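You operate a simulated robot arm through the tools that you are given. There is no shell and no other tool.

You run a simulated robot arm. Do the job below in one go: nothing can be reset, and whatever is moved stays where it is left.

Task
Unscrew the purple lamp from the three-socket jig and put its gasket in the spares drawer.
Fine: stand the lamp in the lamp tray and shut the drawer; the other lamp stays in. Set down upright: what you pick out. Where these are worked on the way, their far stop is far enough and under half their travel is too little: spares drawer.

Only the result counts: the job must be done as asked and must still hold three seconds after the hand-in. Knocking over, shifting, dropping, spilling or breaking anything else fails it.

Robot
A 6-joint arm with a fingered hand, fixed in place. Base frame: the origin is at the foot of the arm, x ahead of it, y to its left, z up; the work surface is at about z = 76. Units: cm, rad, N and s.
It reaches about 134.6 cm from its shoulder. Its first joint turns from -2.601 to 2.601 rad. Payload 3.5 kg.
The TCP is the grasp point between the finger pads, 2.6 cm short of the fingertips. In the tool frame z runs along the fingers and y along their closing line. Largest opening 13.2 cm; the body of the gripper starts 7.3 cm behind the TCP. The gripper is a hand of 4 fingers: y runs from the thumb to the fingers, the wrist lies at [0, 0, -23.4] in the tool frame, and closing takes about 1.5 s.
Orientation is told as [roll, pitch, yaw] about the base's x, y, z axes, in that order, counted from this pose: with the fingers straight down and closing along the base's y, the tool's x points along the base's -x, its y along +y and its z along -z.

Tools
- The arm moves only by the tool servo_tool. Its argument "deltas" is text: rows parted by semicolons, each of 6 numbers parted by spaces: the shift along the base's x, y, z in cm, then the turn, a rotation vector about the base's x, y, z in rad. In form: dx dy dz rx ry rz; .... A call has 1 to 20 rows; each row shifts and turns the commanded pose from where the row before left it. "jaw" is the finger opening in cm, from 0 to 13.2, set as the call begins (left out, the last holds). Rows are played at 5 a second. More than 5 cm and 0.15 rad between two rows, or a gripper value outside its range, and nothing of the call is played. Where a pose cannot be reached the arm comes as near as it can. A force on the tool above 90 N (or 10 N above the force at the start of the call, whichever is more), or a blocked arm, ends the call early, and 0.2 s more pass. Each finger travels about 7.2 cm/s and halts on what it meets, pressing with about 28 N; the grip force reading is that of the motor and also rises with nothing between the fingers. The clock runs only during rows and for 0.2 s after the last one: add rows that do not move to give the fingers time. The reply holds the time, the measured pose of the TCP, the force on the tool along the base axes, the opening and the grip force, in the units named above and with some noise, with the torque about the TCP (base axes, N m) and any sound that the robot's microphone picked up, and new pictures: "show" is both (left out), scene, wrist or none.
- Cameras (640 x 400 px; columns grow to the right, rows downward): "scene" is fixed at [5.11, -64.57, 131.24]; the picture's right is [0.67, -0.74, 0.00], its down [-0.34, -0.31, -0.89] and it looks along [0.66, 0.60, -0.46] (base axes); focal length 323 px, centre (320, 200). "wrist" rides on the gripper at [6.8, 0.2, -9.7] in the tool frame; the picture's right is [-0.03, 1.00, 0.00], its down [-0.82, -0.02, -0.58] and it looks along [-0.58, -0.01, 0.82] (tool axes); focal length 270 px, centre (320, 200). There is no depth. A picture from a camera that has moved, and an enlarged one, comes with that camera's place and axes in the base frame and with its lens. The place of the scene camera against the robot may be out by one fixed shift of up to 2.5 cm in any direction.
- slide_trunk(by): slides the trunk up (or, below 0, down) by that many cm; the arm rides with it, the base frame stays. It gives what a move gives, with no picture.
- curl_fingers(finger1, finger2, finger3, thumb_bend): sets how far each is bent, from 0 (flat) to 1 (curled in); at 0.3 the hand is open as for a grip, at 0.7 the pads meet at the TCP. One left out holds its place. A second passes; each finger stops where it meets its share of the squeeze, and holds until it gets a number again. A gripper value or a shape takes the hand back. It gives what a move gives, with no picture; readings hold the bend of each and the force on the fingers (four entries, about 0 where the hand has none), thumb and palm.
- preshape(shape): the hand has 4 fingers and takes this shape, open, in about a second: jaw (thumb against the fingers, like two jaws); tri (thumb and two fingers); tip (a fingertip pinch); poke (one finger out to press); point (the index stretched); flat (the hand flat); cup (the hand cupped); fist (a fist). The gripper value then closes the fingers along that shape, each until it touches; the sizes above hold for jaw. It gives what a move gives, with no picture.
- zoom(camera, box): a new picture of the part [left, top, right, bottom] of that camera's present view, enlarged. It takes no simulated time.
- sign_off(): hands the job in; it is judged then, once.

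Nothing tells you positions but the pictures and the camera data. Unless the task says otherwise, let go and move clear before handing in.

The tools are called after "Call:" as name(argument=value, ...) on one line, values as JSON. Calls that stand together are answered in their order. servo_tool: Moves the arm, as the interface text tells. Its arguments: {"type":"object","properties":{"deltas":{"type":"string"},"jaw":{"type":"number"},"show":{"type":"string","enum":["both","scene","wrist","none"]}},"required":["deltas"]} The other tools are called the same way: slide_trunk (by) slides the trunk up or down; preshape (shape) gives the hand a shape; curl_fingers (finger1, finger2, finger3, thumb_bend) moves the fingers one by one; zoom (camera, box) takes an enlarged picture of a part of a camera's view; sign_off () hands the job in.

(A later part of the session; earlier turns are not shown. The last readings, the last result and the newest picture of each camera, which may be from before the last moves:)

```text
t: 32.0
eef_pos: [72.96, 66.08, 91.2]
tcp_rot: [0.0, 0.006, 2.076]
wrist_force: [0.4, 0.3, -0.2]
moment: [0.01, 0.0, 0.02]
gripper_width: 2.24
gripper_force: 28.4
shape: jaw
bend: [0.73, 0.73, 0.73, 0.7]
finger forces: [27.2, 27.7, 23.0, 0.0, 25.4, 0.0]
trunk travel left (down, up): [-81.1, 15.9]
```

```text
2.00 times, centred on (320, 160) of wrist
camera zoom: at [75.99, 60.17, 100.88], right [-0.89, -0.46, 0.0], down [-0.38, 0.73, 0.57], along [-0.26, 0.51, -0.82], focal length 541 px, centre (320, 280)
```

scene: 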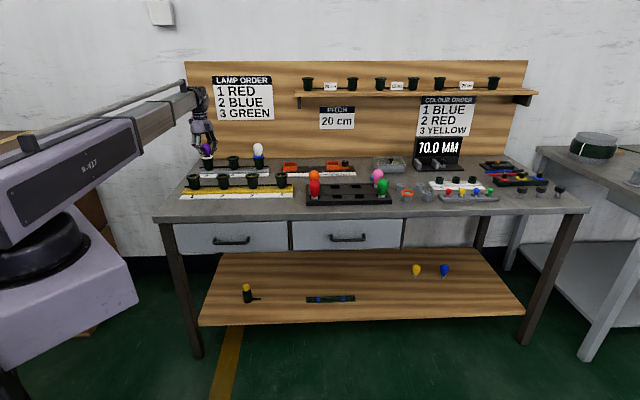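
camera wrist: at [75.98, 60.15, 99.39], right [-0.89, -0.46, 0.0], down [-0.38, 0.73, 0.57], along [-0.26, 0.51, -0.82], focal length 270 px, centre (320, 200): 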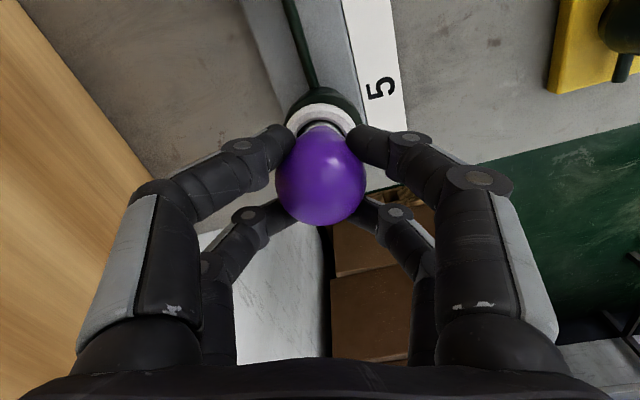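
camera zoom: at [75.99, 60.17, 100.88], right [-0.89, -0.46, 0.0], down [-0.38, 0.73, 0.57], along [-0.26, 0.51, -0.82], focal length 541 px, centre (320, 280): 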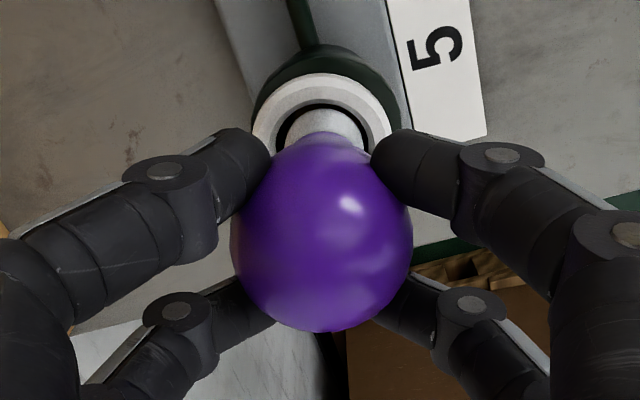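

The lamp lifts out freely and the gasket stays on the socket. I'll raise it clear of everything, then carry it towards the lamp tray while turning the hand to line up with the tray rows.

Call:
slide_trunk(by=12)

Call:
servo_tool(deltas="0.8 -2.0 0 0 0 -0.1; 1.5 -4.0 0 0 0 -0.14; 1.5 -4.0 0 0 0 -0.14; 1.5 -4.0 0 0 0 -0.14; 1.5 -4.0 0 0 0 -0.14; 1.5 -4.0 0 0 0 -0.14; 1.5 -4.0 0 0 0 -0.14; 1.5 -4.0 0 0 0 -0.14; 1.5 -4.0 0 0 0 -0.14; 1.5 -4.0 0 0 0 -0.14; 1.5 -4.0 0 0 0 -0.14; 1.5 -4.0 0 0 0 -0.14; 1.0 -2.0 0 0 0 -0.14; 0 0 0 0 0 -0.14; 0 0 0 0 0 -0.14; 0 0 0 0 0 -0.14; 0 0 0 0 0 -0.14; 0 0 0 0 0 -0.14; 0 0 0 0 0 -0.14; 0 0 0 0 0 -0.14", show="both")

```text
t: 33.5
eef_pos: [72.88, 66.03, 103.28]
tcp_rot: [0.0, 0.007, 2.078]
wrist_force: [0.8, -0.5, -0.8]
moment: [-0.03, -0.02, 0.02]
gripper_width: 2.26
gripper_force: 28.4
shape: jaw
bend: [0.73, 0.73, 0.73, 0.7]
finger forces: [27.1, 27.7, 23.0, 0.1, 25.5, 0.1]
trunk travel left (down, up): [-93.1, 3.9]
```

```text
t: 37.7
eef_pos: [91.13, 18.16, 103.11]
tcp_rot: [0.0, 0.005, -0.685]
wrist_force: [-0.2, 0.2, -0.8]
moment: [-0.01, 0.01, -0.03]
gripper_width: 2.23
gripper_force: 28.1
shape: jaw
bend: [0.73, 0.73, 0.73, 0.7]
finger forces: [27.3, 28.1, 23.5, 0.1, 25.9, 0.0]
trunk travel left (down, up): [-93.1, 3.9]
camera wrist: at [86.0, 22.61, 112.9], right [0.65, 0.76, 0.0], down [0.62, -0.53, 0.57], along [0.43, -0.37, -0.82], focal length 270 px, centre (320, 200)
```

scene: 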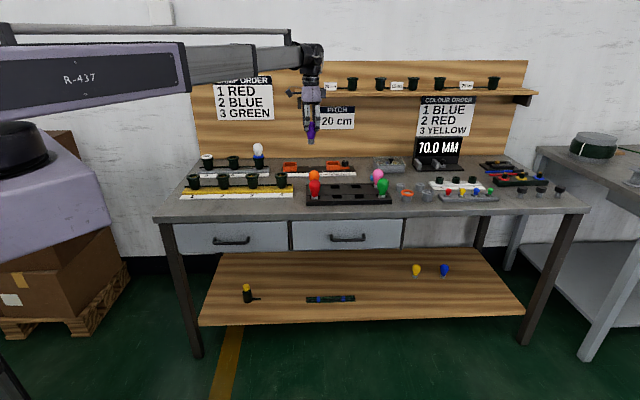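
wrist: 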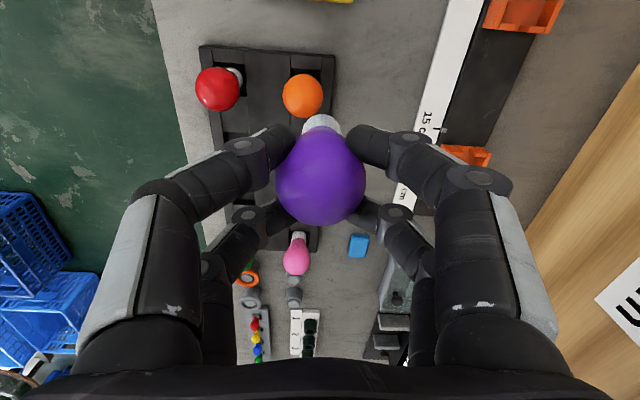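

The lamp is securely held near (91, 18) and the tray is visible below. I'll zoom in to locate its empty holes precisely.

Call:
zoom(camera="wrist", box=[180, 20, 380, 145])

Call:
zoom(camera="scene", box=[295, 100, 405, 215])

```text
3.20 times, centred on (280, 82) of wrist
camera zoom: at [86.0, 22.61, 112.9], right [0.65, 0.76, 0.0], down [0.62, -0.53, 0.57], along [0.43, -0.37, -0.82], focal length 865 px, centre (448, 576)
```

zoom: 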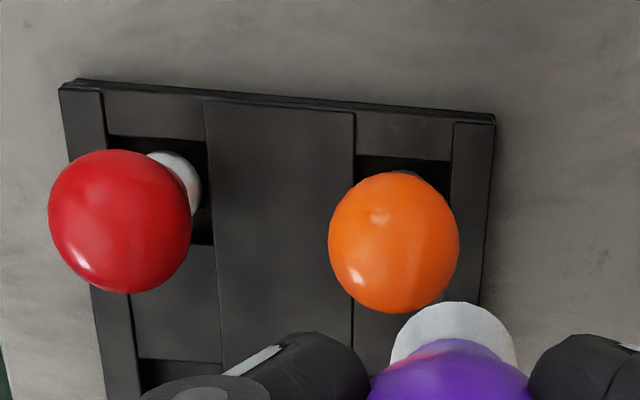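

```text
3.48 times, centred on (350, 158) of scene
camera zoom: at [5.11, -64.57, 131.24], right [0.67, -0.74, 0.0], down [-0.34, -0.31, -0.89], along [0.66, 0.6, -0.46], focal length 1124 px, centre (216, 348)
```

zoom: 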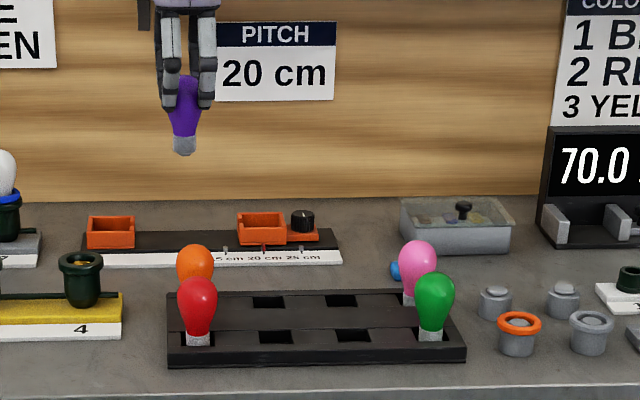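

From this view the tray's holes come out about 3.6 cm square at 8.4 cm pitch, with the empty rear-row hole next to the orange lamp at about (96.6, 10.7). I'll move above it, square the hand to the tray and come down part way.

Call:
servo_tool(deltas="1.1 -1.5 0 0 0 -0.02; 1.1 -1.5 0 0 0 -0.02; 1.1 -1.5 0 0 0 -0.02; 1.1 -1.5 0 0 0 -0.02; 1.1 -1.5 0 0 0 -0.02; 0 0 0 0 0 0; 0 0 0 0 0 0", show="none")

Call:
slide_trunk(by=-8)

Call:
servo_tool(deltas="0 0 0 0 0 0", show="both")

Call:
zoom(camera="scene", box=[295, 130, 405, 215])

Call:
zoom(camera="wrist", box=[220, 60, 420, 185])

```text
t: 39.3
eef_pos: [96.58, 10.61, 103.18]
tcp_rot: [0.0, 0.004, -0.783]
wrist_force: [-0.7, 0.1, 0.1]
moment: [-0.01, -0.03, -0.01]
gripper_width: 2.24
gripper_force: 28.2
shape: jaw
bend: [0.73, 0.73, 0.73, 0.7]
finger forces: [27.5, 28.2, 23.6, 0.0, 25.9, 0.0]
trunk travel left (down, up): [-93.1, 3.9]
```

```text
t: 40.5
eef_pos: [96.69, 10.63, 95.24]
tcp_rot: [0.001, 0.005, -0.781]
wrist_force: [-0.2, -0.3, -0.4]
moment: [0.0, -0.03, 0.02]
gripper_width: 2.23
gripper_force: 28.0
shape: jaw
bend: [0.73, 0.73, 0.73, 0.7]
finger forces: [27.4, 28.3, 23.6, 0.0, 25.9, 0.0]
trunk travel left (down, up): [-85.1, 11.9]
```

```text
t: 40.9
eef_pos: [96.54, 10.62, 95.33]
tcp_rot: [-0.002, 0.006, -0.781]
wrist_force: [-0.4, -0.2, -0.7]
moment: [-0.03, 0.0, 0.0]
gripper_width: 2.25
gripper_force: 28.2
shape: jaw
bend: [0.73, 0.73, 0.73, 0.7]
finger forces: [27.5, 28.2, 23.5, 0.0, 25.9, 0.1]
trunk travel left (down, up): [-85.1, 11.9]
camera wrist: at [91.92, 15.58, 104.9], right [0.72, 0.69, 0.0], down [0.57, -0.59, 0.57], along [0.4, -0.41, -0.82], focal length 270 px, centre (320, 200)
```

scene: 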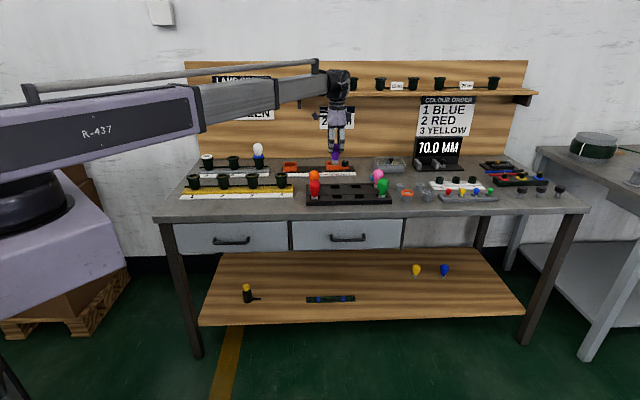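
wrist: 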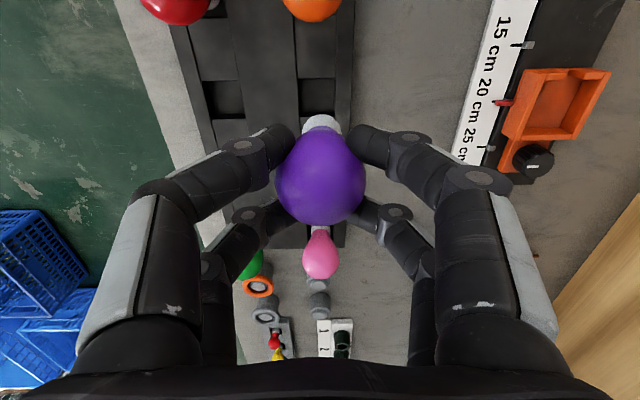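

```text
4.71 times, centred on (350, 172) of scene
camera zoom: at [5.11, -64.57, 131.24], right [0.67, -0.74, 0.0], down [-0.34, -0.31, -0.89], along [0.66, 0.6, -0.46], focal length 1520 px, centre (179, 329)
```

zoom: 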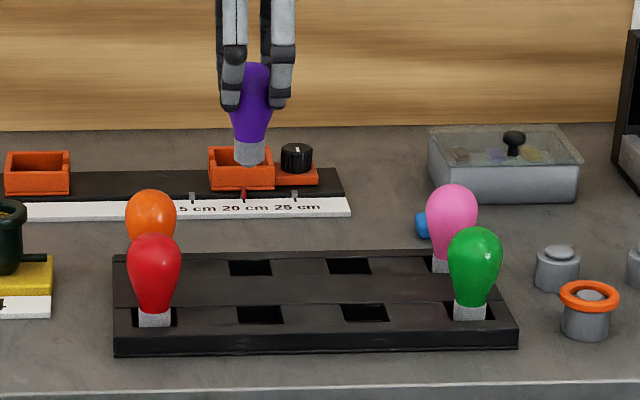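

```text
3.20 times, centred on (320, 122) of wrist
camera zoom: at [91.92, 15.58, 104.9], right [0.72, 0.69, 0.0], down [0.57, -0.59, 0.57], along [0.4, -0.41, -0.82], focal length 865 px, centre (320, 448)
```

zoom: 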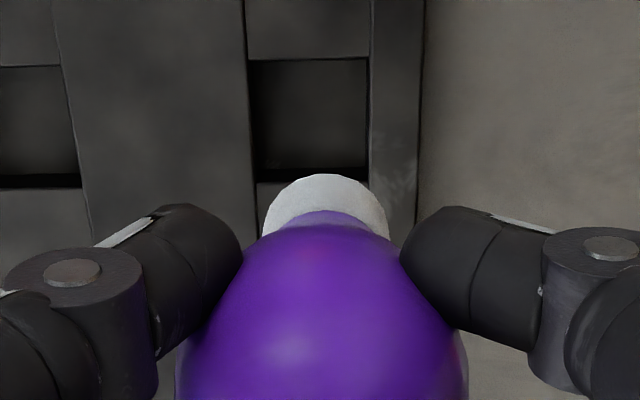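

The hole centre computes to (96.5, 10.6), right under the lamp's axis. I'll lower to just above the tray and then creep down with force checks.

Call:
slide_trunk(by=-7.2)

Call:
zoom(camera="scene", box=[295, 130, 405, 215])

Call:
zoom(camera="wrist", box=[220, 60, 420, 185])

```text
t: 42.0
eef_pos: [96.69, 10.46, 88.05]
tcp_rot: [0.001, 0.005, -0.784]
wrist_force: [0.5, 0.7, -0.9]
moment: [0.01, 0.02, 0.0]
gripper_width: 2.21
gripper_force: 27.8
shape: jaw
bend: [0.73, 0.73, 0.73, 0.7]
finger forces: [27.5, 28.1, 23.6, 0.0, 25.9, 0.1]
trunk travel left (down, up): [-77.9, 19.1]
```

```text
4.71 times, centred on (350, 172) of scene
camera zoom: at [5.11, -64.57, 131.24], right [0.67, -0.74, 0.0], down [-0.34, -0.31, -0.89], along [0.66, 0.6, -0.46], focal length 1520 px, centre (179, 329)
```

zoom: 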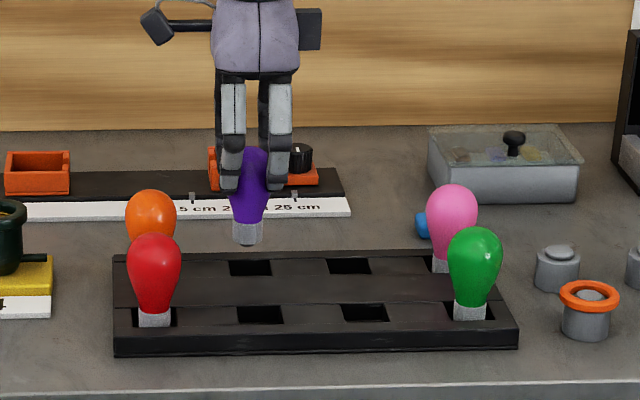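

```text
3.20 times, centred on (320, 122) of wrist
camera zoom: at [91.91, 15.58, 97.71], right [0.72, 0.69, 0.0], down [0.57, -0.59, 0.57], along [0.4, -0.41, -0.82], focal length 865 px, centre (320, 448)
```

zoom: 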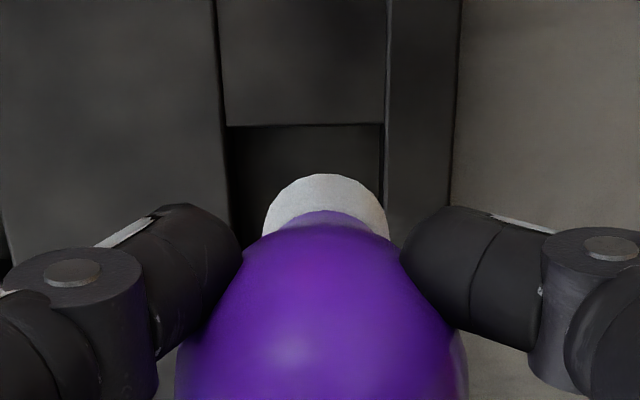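

The lamp base is lined up with the hole, about 2 cm above the tray top. I'll trim a millimetre and descend in small steps.

Call:
servo_tool(deltas="-0.12 -0.1 0 0 0 0; 0 0 0 0 0 0", show="none")

Call:
slide_trunk(by=-2.4)

Call:
slide_trunk(by=-0.5)

Call:
zoom(camera="scene", box=[295, 130, 405, 215])

```text
t: 42.6
eef_pos: [96.43, 10.56, 88.11]
tcp_rot: [-0.001, 0.004, -0.782]
wrist_force: [0.4, -1.1, -1.2]
moment: [-0.02, -0.01, 0.04]
gripper_width: 2.24
gripper_force: 28.0
shape: jaw
bend: [0.73, 0.73, 0.73, 0.7]
finger forces: [27.5, 28.2, 23.6, 0.1, 25.8, 0.0]
trunk travel left (down, up): [-77.9, 19.1]
```

```text
t: 43.3
eef_pos: [96.48, 10.64, 85.66]
tcp_rot: [-0.001, 0.005, -0.782]
wrist_force: [-0.2, -0.1, -1.5]
moment: [0.04, -0.01, 0.01]
gripper_width: 2.26
gripper_force: 28.3
shape: jaw
bend: [0.73, 0.73, 0.73, 0.7]
finger forces: [27.6, 28.3, 23.6, 0.1, 25.9, 0.0]
trunk travel left (down, up): [-75.5, 21.5]
```

```text
t: 43.8
eef_pos: [96.49, 10.65, 85.15]
tcp_rot: [-0.002, 0.006, -0.781]
wrist_force: [-0.5, -0.3, -0.9]
moment: [0.01, 0.04, -0.03]
gripper_width: 2.22
gripper_force: 28.0
shape: jaw
bend: [0.73, 0.73, 0.73, 0.7]
finger forces: [27.5, 28.1, 23.5, 0.1, 25.9, 0.1]
trunk travel left (down, up): [-75.0, 22.0]
```

```text
4.71 times, centred on (350, 172) of scene
camera zoom: at [5.11, -64.57, 131.24], right [0.67, -0.74, 0.0], down [-0.34, -0.31, -0.89], along [0.66, 0.6, -0.46], focal length 1520 px, centre (179, 329)
```

zoom: 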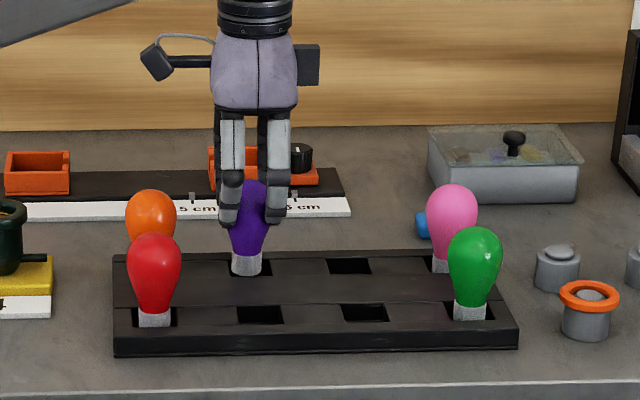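

The base is entering the hole, and the bulb top is still about 0.7 cm above its neighbours. I'll continue in small steps until it touches.

Call:
slide_trunk(by=-0.4)

Call:
slide_trunk(by=-0.2)

Call:
zoom(camera="scene", box=[295, 130, 405, 215])

```text
t: 44.3
eef_pos: [96.54, 10.52, 84.77]
tcp_rot: [0.0, 0.005, -0.781]
wrist_force: [-0.3, -0.6, -0.6]
moment: [-0.02, 0.0, 0.02]
gripper_width: 2.21
gripper_force: 27.7
shape: jaw
bend: [0.73, 0.73, 0.73, 0.7]
finger forces: [27.5, 28.2, 23.6, 0.0, 25.9, 0.1]
trunk travel left (down, up): [-74.6, 22.4]
```

```text
t: 44.9
eef_pos: [96.57, 10.53, 84.58]
tcp_rot: [-0.001, 0.005, -0.781]
wrist_force: [-0.2, -0.5, -0.2]
moment: [-0.03, -0.02, 0.0]
gripper_width: 2.22
gripper_force: 28.7
shape: jaw
bend: [0.73, 0.73, 0.73, 0.7]
finger forces: [27.5, 28.2, 23.6, 0.0, 25.9, 0.1]
trunk travel left (down, up): [-74.4, 22.6]
```

```text
4.71 times, centred on (350, 172) of scene
camera zoom: at [5.11, -64.57, 131.24], right [0.67, -0.74, 0.0], down [-0.34, -0.31, -0.89], along [0.66, 0.6, -0.46], focal length 1520 px, centre (179, 329)
```

zoom: 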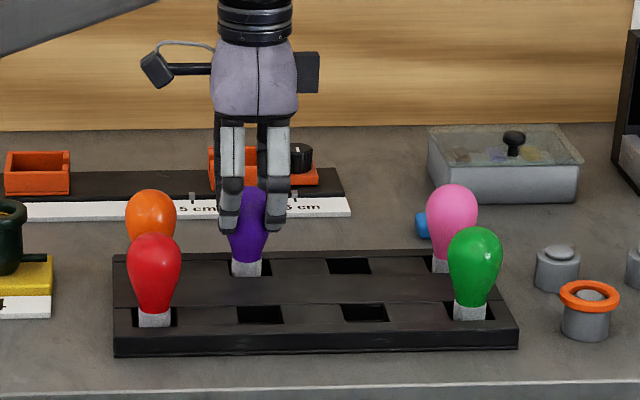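

No contact yet, with perhaps 2 to 3 mm to go. I'll step further down.

Call:
slide_trunk(by=-0.2)

Call:
slide_trunk(by=-0.15)

Call:
zoom(camera="scene", box=[295, 130, 405, 215])

```text
t: 45.4
eef_pos: [96.54, 10.47, 84.5]
tcp_rot: [0.0, 0.006, -0.782]
wrist_force: [2.0, 0.1, 9.9]
moment: [-0.01, -0.05, 0.01]
gripper_width: 2.23
gripper_force: 28.2
shape: jaw
bend: [0.73, 0.73, 0.73, 0.7]
finger forces: [29.3, 30.2, 24.5, 0.0, 26.4, 0.1]
trunk travel left (down, up): [-74.2, 22.8]
```

```text
t: 45.9
eef_pos: [96.36, 10.45, 84.44]
tcp_rot: [0.002, 0.003, -0.782]
wrist_force: [5.2, 2.0, 22.3]
moment: [0.1, -0.08, 0.02]
gripper_width: 2.3
gripper_force: 28.4
shape: jaw
bend: [0.73, 0.73, 0.74, 0.71]
finger forces: [31.4, 33.4, 25.6, 0.1, 27.3, 0.0]
trunk travel left (down, up): [-74.1, 22.9]
```

```text
4.71 times, centred on (350, 172) of scene
camera zoom: at [5.11, -64.57, 131.24], right [0.67, -0.74, 0.0], down [-0.34, -0.31, -0.89], along [0.66, 0.6, -0.46], focal length 1520 px, centre (179, 329)
```

zoom: 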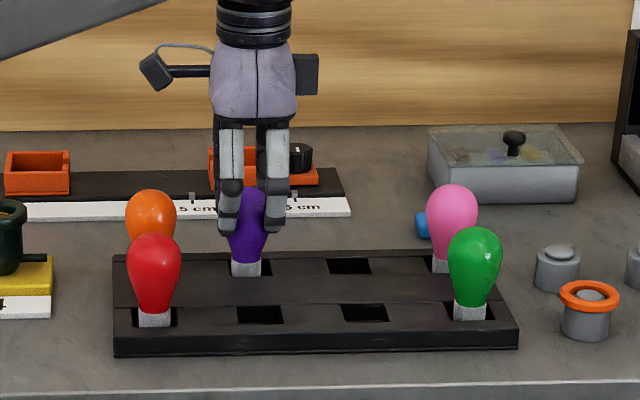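

The lamp is resting on the tray floor (22 N upward). I'll back off 2.5 mm to unload and then open the fingers gently.

Call:
slide_trunk(by=0.25)

Call:
servo_tool(deltas="0 0 0 0 0 0; 0 0 0 0 0 0; 0 0 0 0 0 0; 0 0 0 0 0 0", jaw=3.2, show="wrist")

Call:
servo_tool(deltas="0 0 0 0 0 0; 0 0 0 0 0 0; 0 0 0 0 0 0; 0 0 0 0 0 0; 0 0 0 0 0 0", jaw=6.5, show="wrist")

Call:
zoom(camera="scene", box=[295, 130, 405, 215])

```text
t: 46.4
eef_pos: [96.51, 10.51, 84.36]
tcp_rot: [-0.001, 0.005, -0.782]
wrist_force: [0.7, 0.8, 3.9]
moment: [0.04, -0.02, 0.04]
gripper_width: 2.28
gripper_force: 27.7
shape: jaw
bend: [0.73, 0.73, 0.73, 0.71]
finger forces: [30.4, 31.3, 25.6, 0.0, 27.4, 0.0]
trunk travel left (down, up): [-74.3, 22.7]
```

```text
t: 47.4
eef_pos: [96.58, 10.52, 84.49]
tcp_rot: [-0.001, 0.006, -0.782]
wrist_force: [0.5, 0.6, 0.2]
moment: [-0.02, 0.01, 0.02]
gripper_width: 3.16
gripper_force: 0.1
shape: jaw
bend: [0.73, 0.73, 0.73, 0.7]
finger forces: [0.0, 0.0, 0.0, 0.0, 0.1, 0.0]
trunk travel left (down, up): [-74.3, 22.7]
camera wrist: at [91.81, 15.52, 94.1], right [0.72, 0.69, 0.0], down [0.57, -0.59, 0.57], along [0.4, -0.41, -0.82], focal length 270 px, centre (320, 200)
```

wrist: 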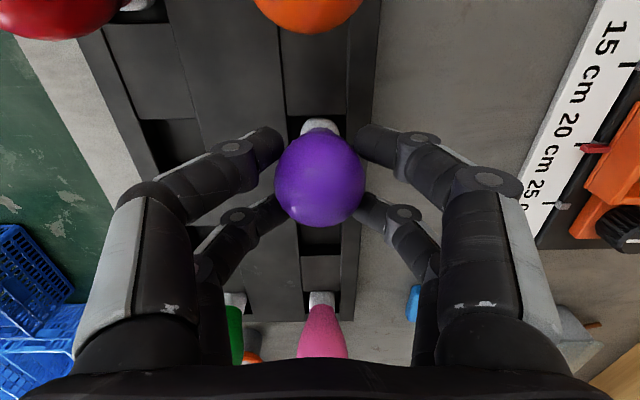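

```text
t: 48.6
eef_pos: [96.59, 10.62, 84.33]
tcp_rot: [-0.002, 0.005, -0.782]
wrist_force: [-0.1, 0.5, -1.1]
moment: [0.03, -0.02, -0.06]
gripper_width: 6.42
gripper_force: 0.1
shape: jaw
bend: [0.73, 0.73, 0.73, 0.7]
finger forces: [0.0, 0.1, 0.0, 0.0, 0.0, 0.0]
trunk travel left (down, up): [-74.3, 22.7]
camera wrist: at [91.81, 15.53, 94.1], right [0.72, 0.69, 0.0], down [0.57, -0.59, 0.57], along [0.4, -0.41, -0.82], focal length 270 px, centre (320, 200)
```

wrist: 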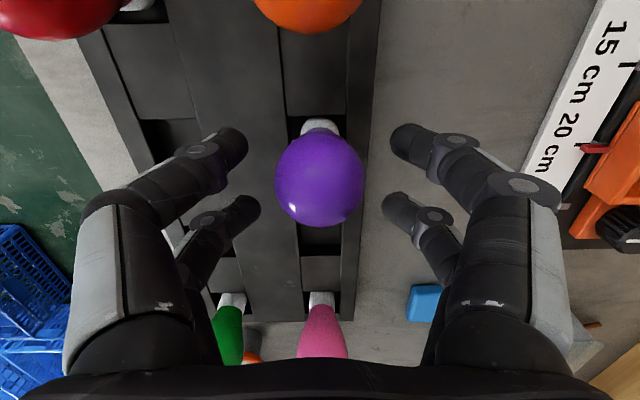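

```text
4.71 times, centred on (350, 172) of scene
camera zoom: at [5.11, -64.57, 131.24], right [0.67, -0.74, 0.0], down [-0.34, -0.31, -0.89], along [0.66, 0.6, -0.46], focal length 1520 px, centre (179, 329)
```

zoom: 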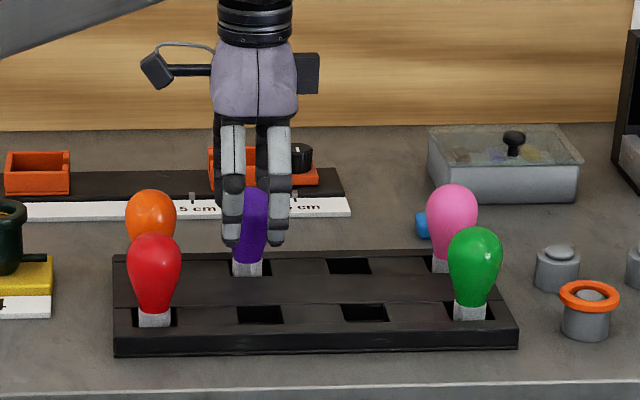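

The lamp stands upright in the tray and the fingers are clear. I'll raise the trunk straight up and confirm.

Call:
slide_trunk(by=19)

Call:
servo_tool(deltas="0 0 0 0 0 0", show="both")

Call:
zoom(camera="scene", box=[295, 130, 405, 215])

Call:
zoom(camera="scene", box=[170, 130, 310, 217])

```text
t: 50.7
eef_pos: [96.52, 10.42, 103.41]
tcp_rot: [-0.002, 0.004, -0.781]
wrist_force: [0.7, -0.5, 0.0]
moment: [0.04, -0.02, 0.0]
gripper_width: 6.44
gripper_force: 0.2
shape: jaw
bend: [0.73, 0.73, 0.73, 0.7]
finger forces: [0.1, 0.0, 0.0, 0.1, 0.0, 0.0]
trunk travel left (down, up): [-93.3, 3.7]
```

```text
t: 51.1
eef_pos: [96.41, 10.6, 103.41]
tcp_rot: [-0.001, 0.004, -0.783]
wrist_force: [0.4, 0.3, 0.4]
moment: [-0.01, -0.02, -0.01]
gripper_width: 6.45
gripper_force: 0.1
shape: jaw
bend: [0.73, 0.73, 0.73, 0.7]
finger forces: [0.0, 0.1, 0.0, 0.1, 0.0, 0.1]
trunk travel left (down, up): [-93.3, 3.7]
camera wrist: at [91.81, 15.53, 113.1], right [0.72, 0.69, 0.0], down [0.57, -0.59, 0.57], along [0.4, -0.41, -0.82], focal length 270 px, centre (320, 200)
```

scene: 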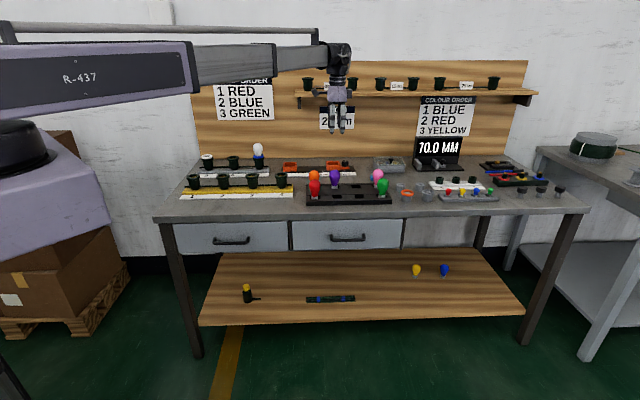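
wrist: 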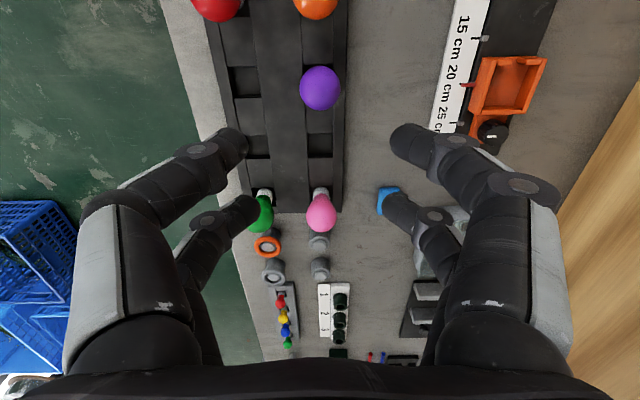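

```text
4.71 times, centred on (350, 172) of scene
camera zoom: at [5.11, -64.57, 131.24], right [0.67, -0.74, 0.0], down [-0.34, -0.31, -0.89], along [0.66, 0.6, -0.46], focal length 1520 px, centre (179, 329)
```

zoom: 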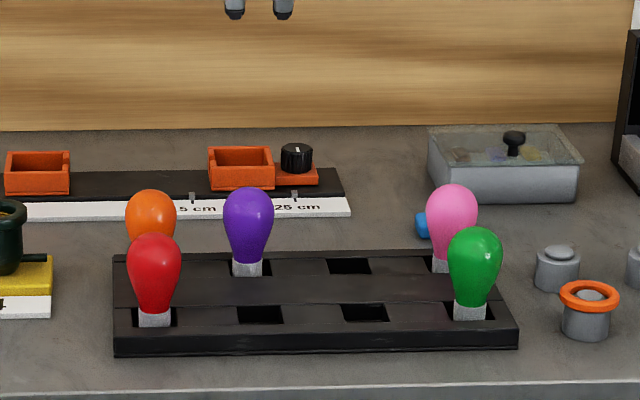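

```text
4.57 times, centred on (240, 174) of scene
camera zoom: at [5.11, -64.57, 131.24], right [0.67, -0.74, 0.0], down [-0.34, -0.31, -0.89], along [0.66, 0.6, -0.46], focal length 1477 px, centre (686, 321)
```

zoom: 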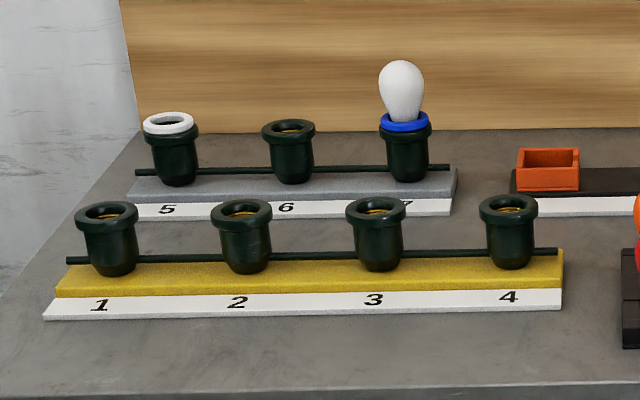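

The purple lamp stands upright in the tray and the white gasket rests on socket 5. Next is the drawer: I'll move the hand in front of the bench and look at both drawer fronts and handles with the wrist camera.

Call:
servo_tool(deltas="-3.2 -1.2 0 0 0 0.13; -3.2 -1.2 0 0 0 0.13; -3.2 -1.2 0 0 0 0.13; -3.2 -1.2 0 0 0 0.13; -3.2 -1.2 0 0 0 0.13; -3.2 -1.2 0 0 0 0.13; -3.2 -1.2 0 0 0 0.13; -3.2 -1.2 0 0 0 0.13; -3.2 -1.2 0 0 0 0.13; -3.2 -1.2 0 0 0 0.13; -3.2 -1.2 0 0 0 0.13; -3.2 -1.2 0 0 0 0.14; 0 0 0 0 0 0; 0 0 0 0 0 0", show="both")

```text
t: 54.1
eef_pos: [58.21, -3.91, 103.38]
tcp_rot: [0.001, 0.007, 0.789]
wrist_force: [-0.5, 1.2, -0.3]
moment: [0.01, 0.05, -0.01]
gripper_width: 6.44
gripper_force: 0.0
shape: jaw
bend: [0.73, 0.73, 0.73, 0.7]
finger forces: [0.0, 0.0, 0.1, 0.1, 0.0, 0.0]
trunk travel left (down, up): [-93.3, 3.7]
camera wrist: at [53.2, -8.43, 113.1], right [-0.69, 0.72, 0.0], down [0.59, 0.57, 0.57], along [0.41, 0.4, -0.82], focal length 270 px, centre (320, 200)
```

scene: 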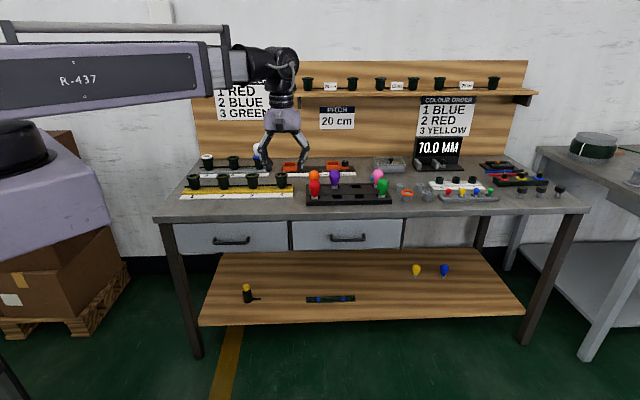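
wrist: 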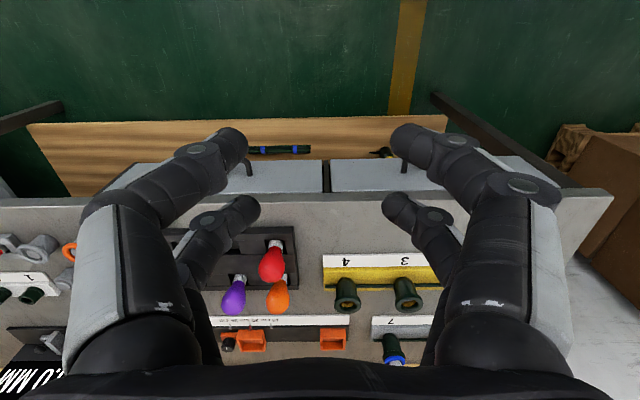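

The bench front edge computes to p ≈ 57 along the 45° depth axis, with the divider between the drawers at its middle. I'll shift over to face the right drawer's handle without the fingers in the way, and lower somewhat.

Call:
servo_tool(deltas="2.6 -2.6 0 0 0 0; 2.6 -2.6 0 0 0 0; 2.6 -2.6 0 0 0 0; 2.6 -2.6 0 0 0 0; 2.6 -2.6 0 0 0 0; 0 0 0 0 0 0", jaw=13, show="none")

Call:
slide_trunk(by=-15)

Call:
servo_tool(deltas="0 0 0 0 0 0", show="both")

Call:
zoom(camera="wrist", box=[190, 80, 450, 243])

```text
t: 55.5
eef_pos: [71.18, -16.77, 103.46]
tcp_rot: [0.001, 0.005, 0.787]
wrist_force: [0.1, -0.3, -0.1]
moment: [0.02, -0.01, 0.01]
gripper_width: 12.97
gripper_force: 0.0
shape: jaw
bend: [0.33, 0.33, 0.33, 0.29]
finger forces: [0.0, 0.1, 0.0, 0.1, 0.0, 0.1]
trunk travel left (down, up): [-93.3, 3.7]
```

```text
t: 57.2
eef_pos: [71.3, -16.93, 88.41]
tcp_rot: [0.001, 0.005, 0.786]
wrist_force: [0.6, 0.1, -0.2]
moment: [-0.01, -0.03, 0.01]
gripper_width: 12.99
gripper_force: 0.1
shape: jaw
bend: [0.33, 0.33, 0.33, 0.29]
finger forces: [0.0, 0.0, 0.0, 0.0, 0.0, 0.0]
trunk travel left (down, up): [-78.3, 18.7]
```

```text
t: 57.6
eef_pos: [71.27, -16.84, 88.48]
tcp_rot: [0.0, 0.006, 0.788]
wrist_force: [0.3, -0.3, 0.2]
moment: [0.0, -0.01, -0.03]
gripper_width: 12.99
gripper_force: 0.0
shape: jaw
bend: [0.33, 0.33, 0.33, 0.29]
finger forces: [0.0, 0.1, 0.0, 0.0, 0.0, 0.0]
trunk travel left (down, up): [-78.3, 18.7]
camera wrist: at [66.31, -21.42, 98.11], right [-0.69, 0.72, 0.0], down [0.59, 0.57, 0.57], along [0.41, 0.4, -0.82], focal length 270 px, centre (320, 200)
```

scene: 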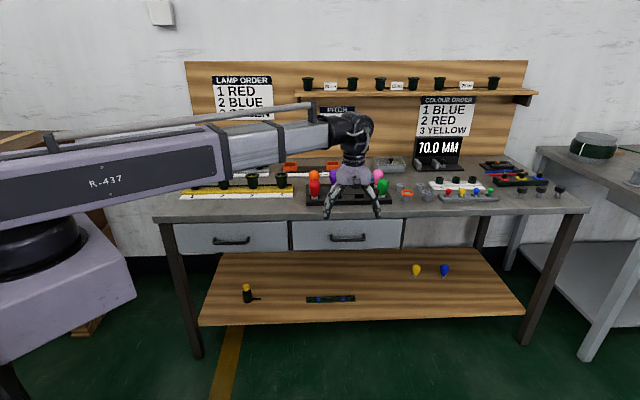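
wrist: 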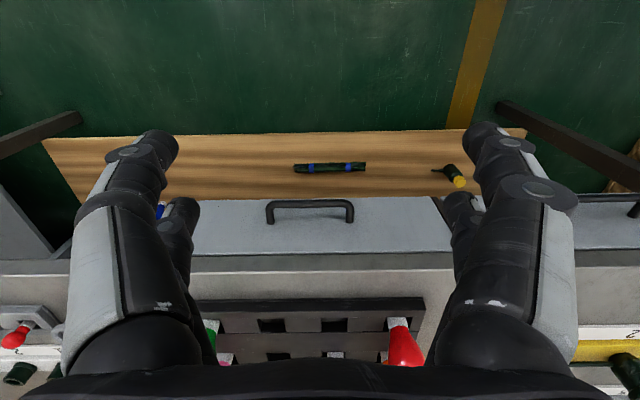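

```text
2.45 times, centred on (320, 162) of wrist
camera zoom: at [66.31, -21.42, 98.11], right [-0.69, 0.72, 0.0], down [0.59, 0.57, 0.57], along [0.41, 0.4, -0.82], focal length 663 px, centre (320, 294)
```

zoom: 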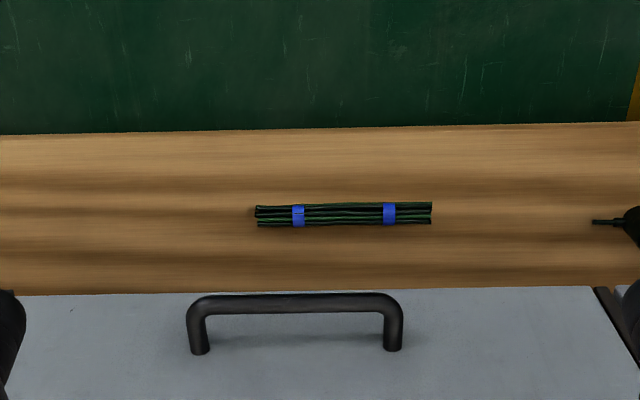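

The right drawer's handle is a bar at about z 67.7, standing roughly 3 cm off the front, centred near s ≈ 63. I'll try a hand shape for hooking behind it, here in free space, and see which fingers stick out.

Call:
preshape(shape="point")

Call:
zoom(camera="wrist", box=[0, 0, 640, 400])

Call:
zoom(camera="scene", box=[300, 100, 420, 230])

```text
t: 58.5
eef_pos: [71.29, -16.87, 88.56]
tcp_rot: [-0.001, 0.006, 0.787]
wrist_force: [-0.8, 0.3, -0.4]
moment: [0.01, 0.01, 0.04]
gripper_width: 0.0
gripper_force: 0.0
shape: point
bend: [0.0, 1.0, 1.0, 0.42]
finger forces: [0.1, 0.0, 0.1, 0.1, 0.0, 0.1]
trunk travel left (down, up): [-78.3, 18.7]
```

```text
1.00 times, centred on (320, 200) of wrist (not enlarged: the box is as wide or as high as the picture)
camera zoom: at [66.31, -21.42, 98.1], right [-0.69, 0.72, 0.0], down [0.59, 0.57, 0.57], along [0.41, 0.4, -0.82], focal length 270 px, centre (320, 200)
```

zoom: 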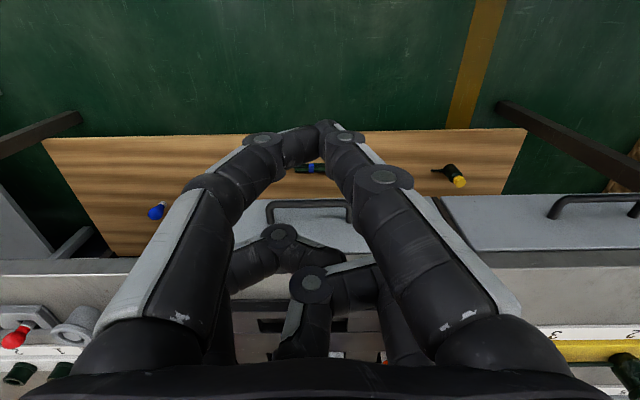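

```text
3.08 times, centred on (360, 165) of scene
camera zoom: at [5.11, -64.57, 131.24], right [0.67, -0.74, 0.0], down [-0.34, -0.31, -0.89], along [0.66, 0.6, -0.46], focal length 994 px, centre (197, 308)
```

zoom: 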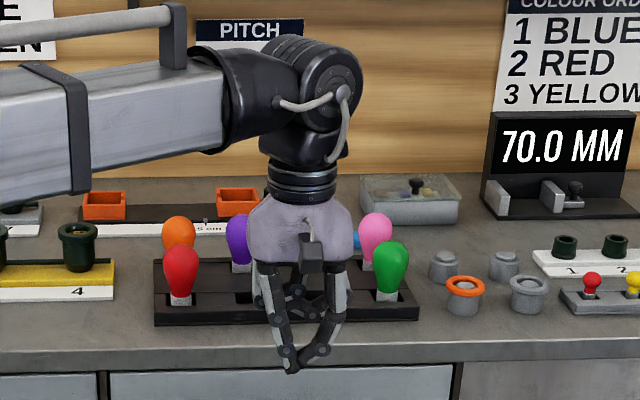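

In "point" two fingers meet in a V. I'll look at "poke" as an alternative before committing.

Call:
preshape(shape="poke")

Call:
zoom(camera="wrist", box=[0, 0, 640, 400])

Call:
zoom(camera="scene", box=[300, 100, 420, 230])

Call:
preshape(shape="flat")

Call:
zoom(camera="wrist", box=[0, 0, 640, 400])

Call:
zoom(camera="scene", box=[300, 100, 420, 230])

```text
t: 59.4
eef_pos: [71.24, -16.73, 88.57]
tcp_rot: [0.0, 0.006, 0.787]
wrist_force: [-0.1, -0.4, 0.3]
moment: [0.01, 0.01, 0.0]
gripper_width: 0.0
gripper_force: 0.0
shape: poke
bend: [1.0, 1.0, 1.0, 0.34]
finger forces: [0.0, 0.0, 0.0, 0.0, 0.1, 0.1]
trunk travel left (down, up): [-78.3, 18.7]
```

```text
1.00 times, centred on (320, 200) of wrist (not enlarged: the box is as wide or as high as the picture)
camera zoom: at [66.31, -21.42, 98.1], right [-0.69, 0.72, 0.0], down [0.59, 0.57, 0.57], along [0.41, 0.4, -0.82], focal length 270 px, centre (320, 200)
```

zoom: 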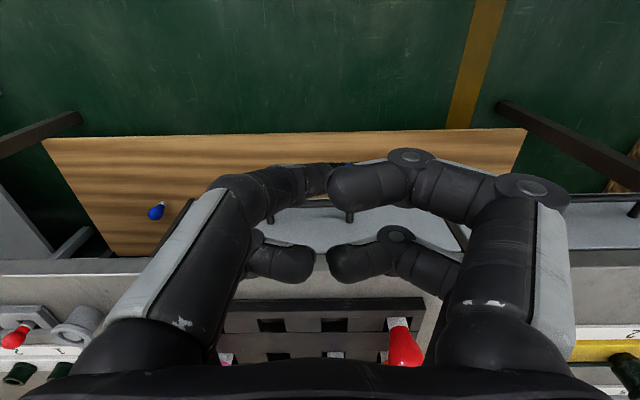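

```text
3.08 times, centred on (360, 165) of scene
camera zoom: at [5.11, -64.57, 131.24], right [0.67, -0.74, 0.0], down [-0.34, -0.31, -0.89], along [0.66, 0.6, -0.46], focal length 994 px, centre (197, 308)
```

zoom: 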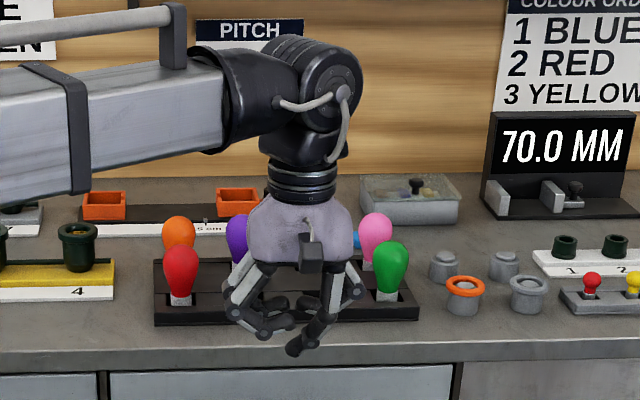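

```text
t: 60.3
eef_pos: [71.3, -16.87, 88.46]
tcp_rot: [0.0, 0.006, 0.786]
wrist_force: [0.0, 0.2, -0.9]
moment: [0.02, 0.02, 0.01]
gripper_width: 0.02
gripper_force: 0.1
shape: flat
bend: [0.05, 0.1, 0.1, 0.61]
finger forces: [0.0, 0.0, 0.0, 0.0, 0.0, 0.0]
trunk travel left (down, up): [-78.3, 18.7]
```

```text
1.00 times, centred on (320, 200) of wrist (not enlarged: the box is as wide or as high as the picture)
camera zoom: at [66.31, -21.42, 98.1], right [-0.69, 0.72, 0.0], down [0.59, 0.57, 0.57], along [0.41, 0.4, -0.82], focal length 270 px, centre (320, 200)
```

zoom: 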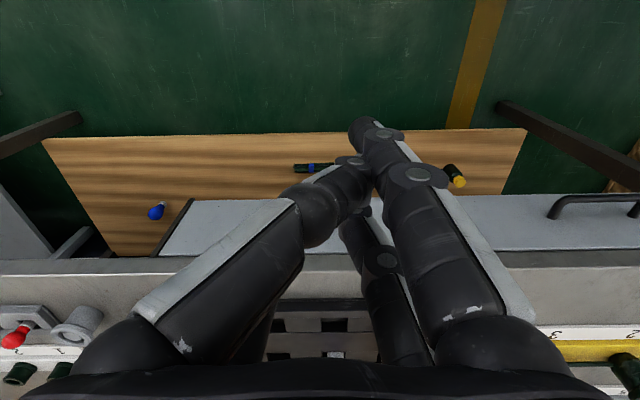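

```text
3.08 times, centred on (360, 165) of scene
camera zoom: at [5.11, -64.57, 131.24], right [0.67, -0.74, 0.0], down [-0.34, -0.31, -0.89], along [0.66, 0.6, -0.46], focal length 994 px, centre (197, 308)
```

zoom: 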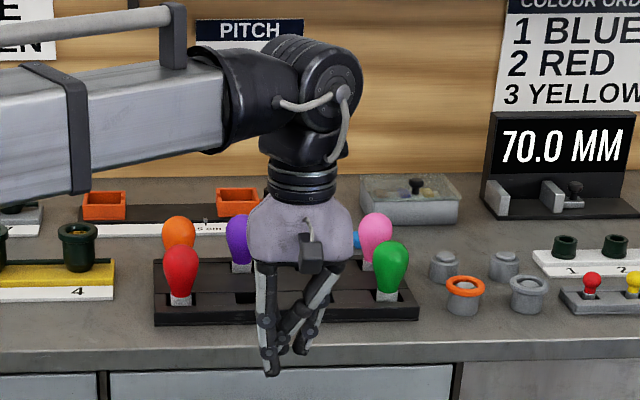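

I now understand the hand: with the jaw fully open the fingers hang nearly straight down at ±6.6 cm. I'll use the outer pair as a hook dropped behind the handle bar, so I'll open the hand fully and turn it so the closing line points into the bench.

Call:
preshape(shape="jaw")

Call:
servo_tool(deltas="0 0 0 0 0 -0.14; 0 0 0 0 0 -0.14; 0 0 0 0 0 -0.14; 0 0 0 0 0 -0.14; 0 0 0 0 0 -0.14; 0 0 0 0 0 -0.14; 0 0 0 0 0 -0.14; 0 0 0 0 0 -0.14; 0 0 0 0 0 -0.14; 0 0 0 0 0 -0.14; 0 0 0 0 0 -0.14; 0 0 0 0 0 -0.033; 0 0 0 0 0 0; 0 0 0 0 0 0", jaw=13.2, show="both")

Call:
zoom(camera="scene", box=[300, 100, 420, 260])

```text
t: 61.2
eef_pos: [71.37, -16.71, 88.42]
tcp_rot: [0.002, 0.005, 0.788]
wrist_force: [0.3, -0.4, 0.0]
moment: [0.02, 0.04, -0.03]
gripper_width: 13.18
gripper_force: 0.0
shape: jaw
bend: [0.3, 0.3, 0.3, 0.3]
finger forces: [0.0, 0.0, 0.0, 0.1, 0.0, 0.0]
trunk travel left (down, up): [-78.3, 18.7]
```

```text
t: 64.2
eef_pos: [71.22, -16.88, 88.42]
tcp_rot: [-0.001, 0.004, -0.786]
wrist_force: [0.1, 0.8, -0.7]
moment: [0.0, 0.02, 0.0]
gripper_width: 13.22
gripper_force: 0.1
shape: jaw
bend: [0.3, 0.3, 0.3, 0.3]
finger forces: [0.0, 0.0, 0.1, 0.0, 0.0, 0.0]
trunk travel left (down, up): [-78.3, 18.7]
camera wrist: at [66.57, -11.85, 98.1], right [0.72, 0.69, 0.0], down [0.56, -0.59, 0.57], along [0.39, -0.42, -0.82], focal length 270 px, centre (320, 200)
```

scene: 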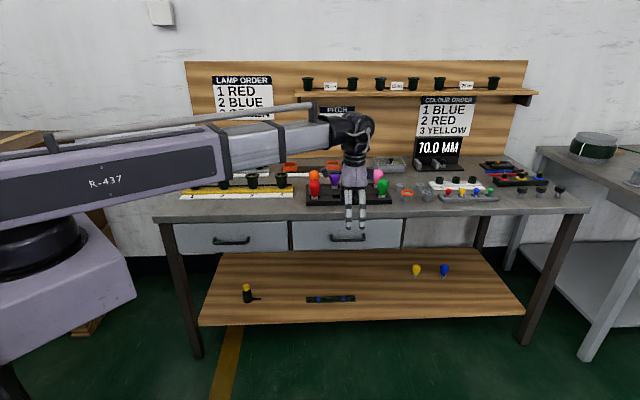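
wrist: 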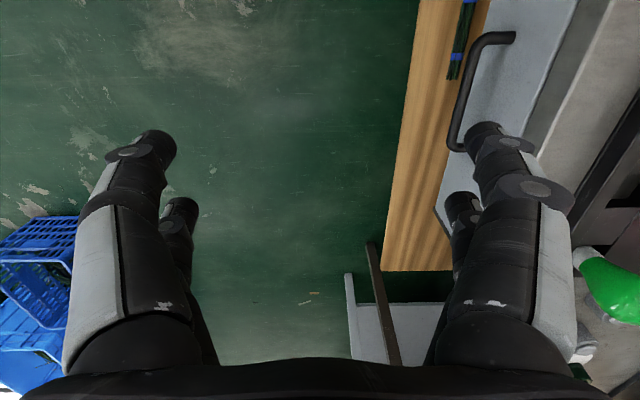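

```text
2.50 times, centred on (360, 180) of scene
camera zoom: at [5.11, -64.57, 131.24], right [0.67, -0.74, 0.0], down [-0.34, -0.31, -0.89], along [0.66, 0.6, -0.46], focal length 808 px, centre (220, 250)
```

zoom: 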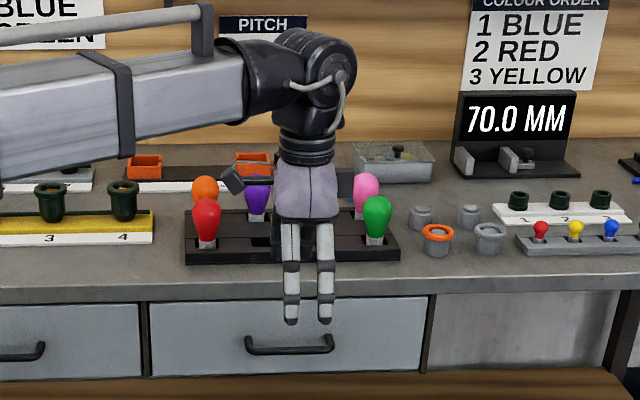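

The handle bar measures p ≈ 54.2 with the drawer front at p ≈ 57.2, so there is about 2.6 cm for the fingers. I'll move the open hand so its far finger pair is over that gap, still high, and check.

Call:
servo_tool(deltas="2.0 1.55 0 0 0 0; 2.0 1.55 0 0 0 0; 2.0 1.55 0 0 0 0; 2.1 1.6 0 0 0 0; 0 0 0 0 0 0; 0 0 0 0 0 0", show="none")

Call:
slide_trunk(by=-8)

Call:
servo_tool(deltas="0 0 0 0 0 0", show="both")

Call:
zoom(camera="wrist", box=[400, 20, 600, 145])

Call:
zoom(camera="scene", box=[300, 140, 420, 260])

```text
t: 65.6
eef_pos: [79.37, -10.58, 88.49]
tcp_rot: [0.001, 0.006, -0.785]
wrist_force: [-0.2, 0.6, -0.5]
moment: [-0.01, 0.01, -0.02]
gripper_width: 13.16
gripper_force: 0.0
shape: jaw
bend: [0.3, 0.3, 0.3, 0.3]
finger forces: [0.1, 0.0, 0.1, 0.0, 0.0, 0.0]
trunk travel left (down, up): [-78.3, 18.7]
```

```text
t: 66.8
eef_pos: [79.31, -10.56, 80.33]
tcp_rot: [0.0, 0.005, -0.787]
wrist_force: [-0.3, 0.4, 0.2]
moment: [0.0, 0.0, 0.0]
gripper_width: 13.21
gripper_force: 0.1
shape: jaw
bend: [0.3, 0.3, 0.3, 0.3]
finger forces: [0.1, 0.1, 0.0, 0.1, 0.0, 0.0]
trunk travel left (down, up): [-70.3, 26.7]
```

```text
t: 67.2
eef_pos: [79.45, -10.59, 80.45]
tcp_rot: [-0.002, 0.005, -0.787]
wrist_force: [0.0, -0.4, 0.7]
moment: [0.0, 0.01, -0.02]
gripper_width: 13.2
gripper_force: 0.0
shape: jaw
bend: [0.3, 0.3, 0.3, 0.3]
finger forces: [0.0, 0.1, 0.0, 0.1, 0.0, 0.1]
trunk travel left (down, up): [-70.3, 26.7]
camera wrist: at [74.68, -5.57, 90.11], right [0.72, 0.69, 0.0], down [0.57, -0.59, 0.57], along [0.39, -0.42, -0.82], focal length 270 px, centre (320, 200)
```

scene: 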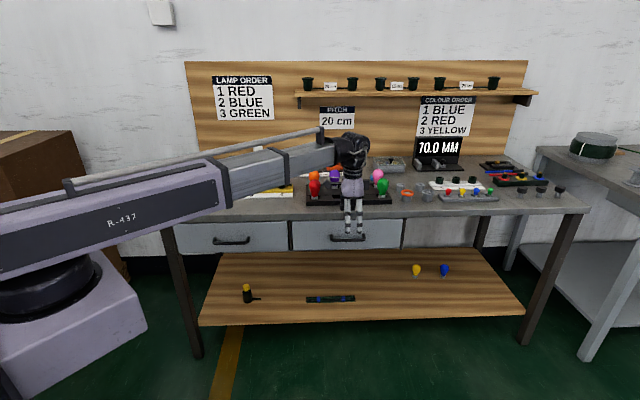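
wrist: 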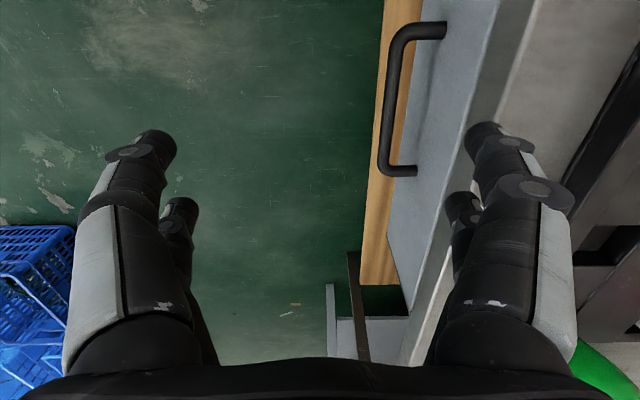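

```text
3.20 times, centred on (500, 82) of wrist
camera zoom: at [74.68, -5.57, 90.11], right [0.72, 0.69, 0.0], down [0.57, -0.59, 0.57], along [0.39, -0.42, -0.82], focal length 865 px, centre (-256, 576)
```

zoom: 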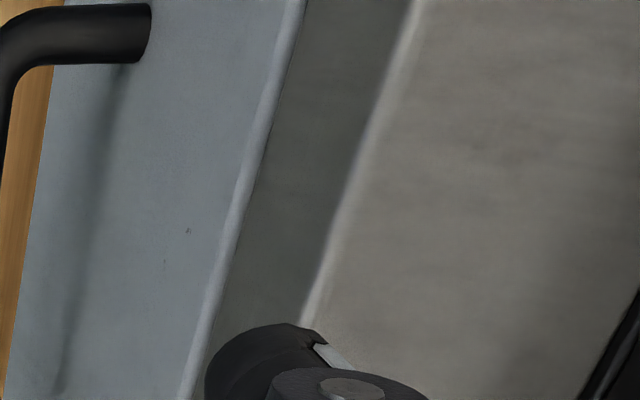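

```text
3.33 times, centred on (360, 200) of scene
camera zoom: at [5.11, -64.57, 131.24], right [0.67, -0.74, 0.0], down [-0.34, -0.31, -0.89], along [0.66, 0.6, -0.46], focal length 1077 px, centre (187, 200)
```

zoom: 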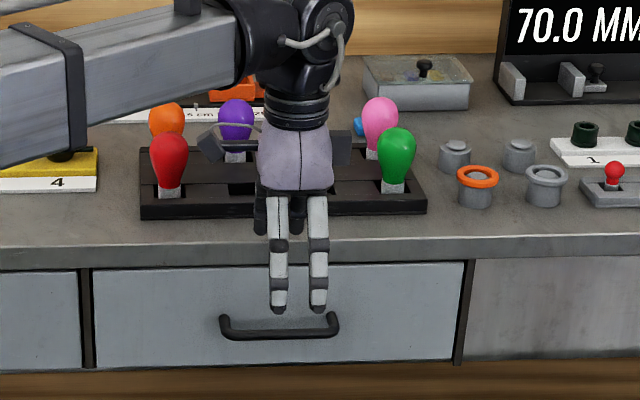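

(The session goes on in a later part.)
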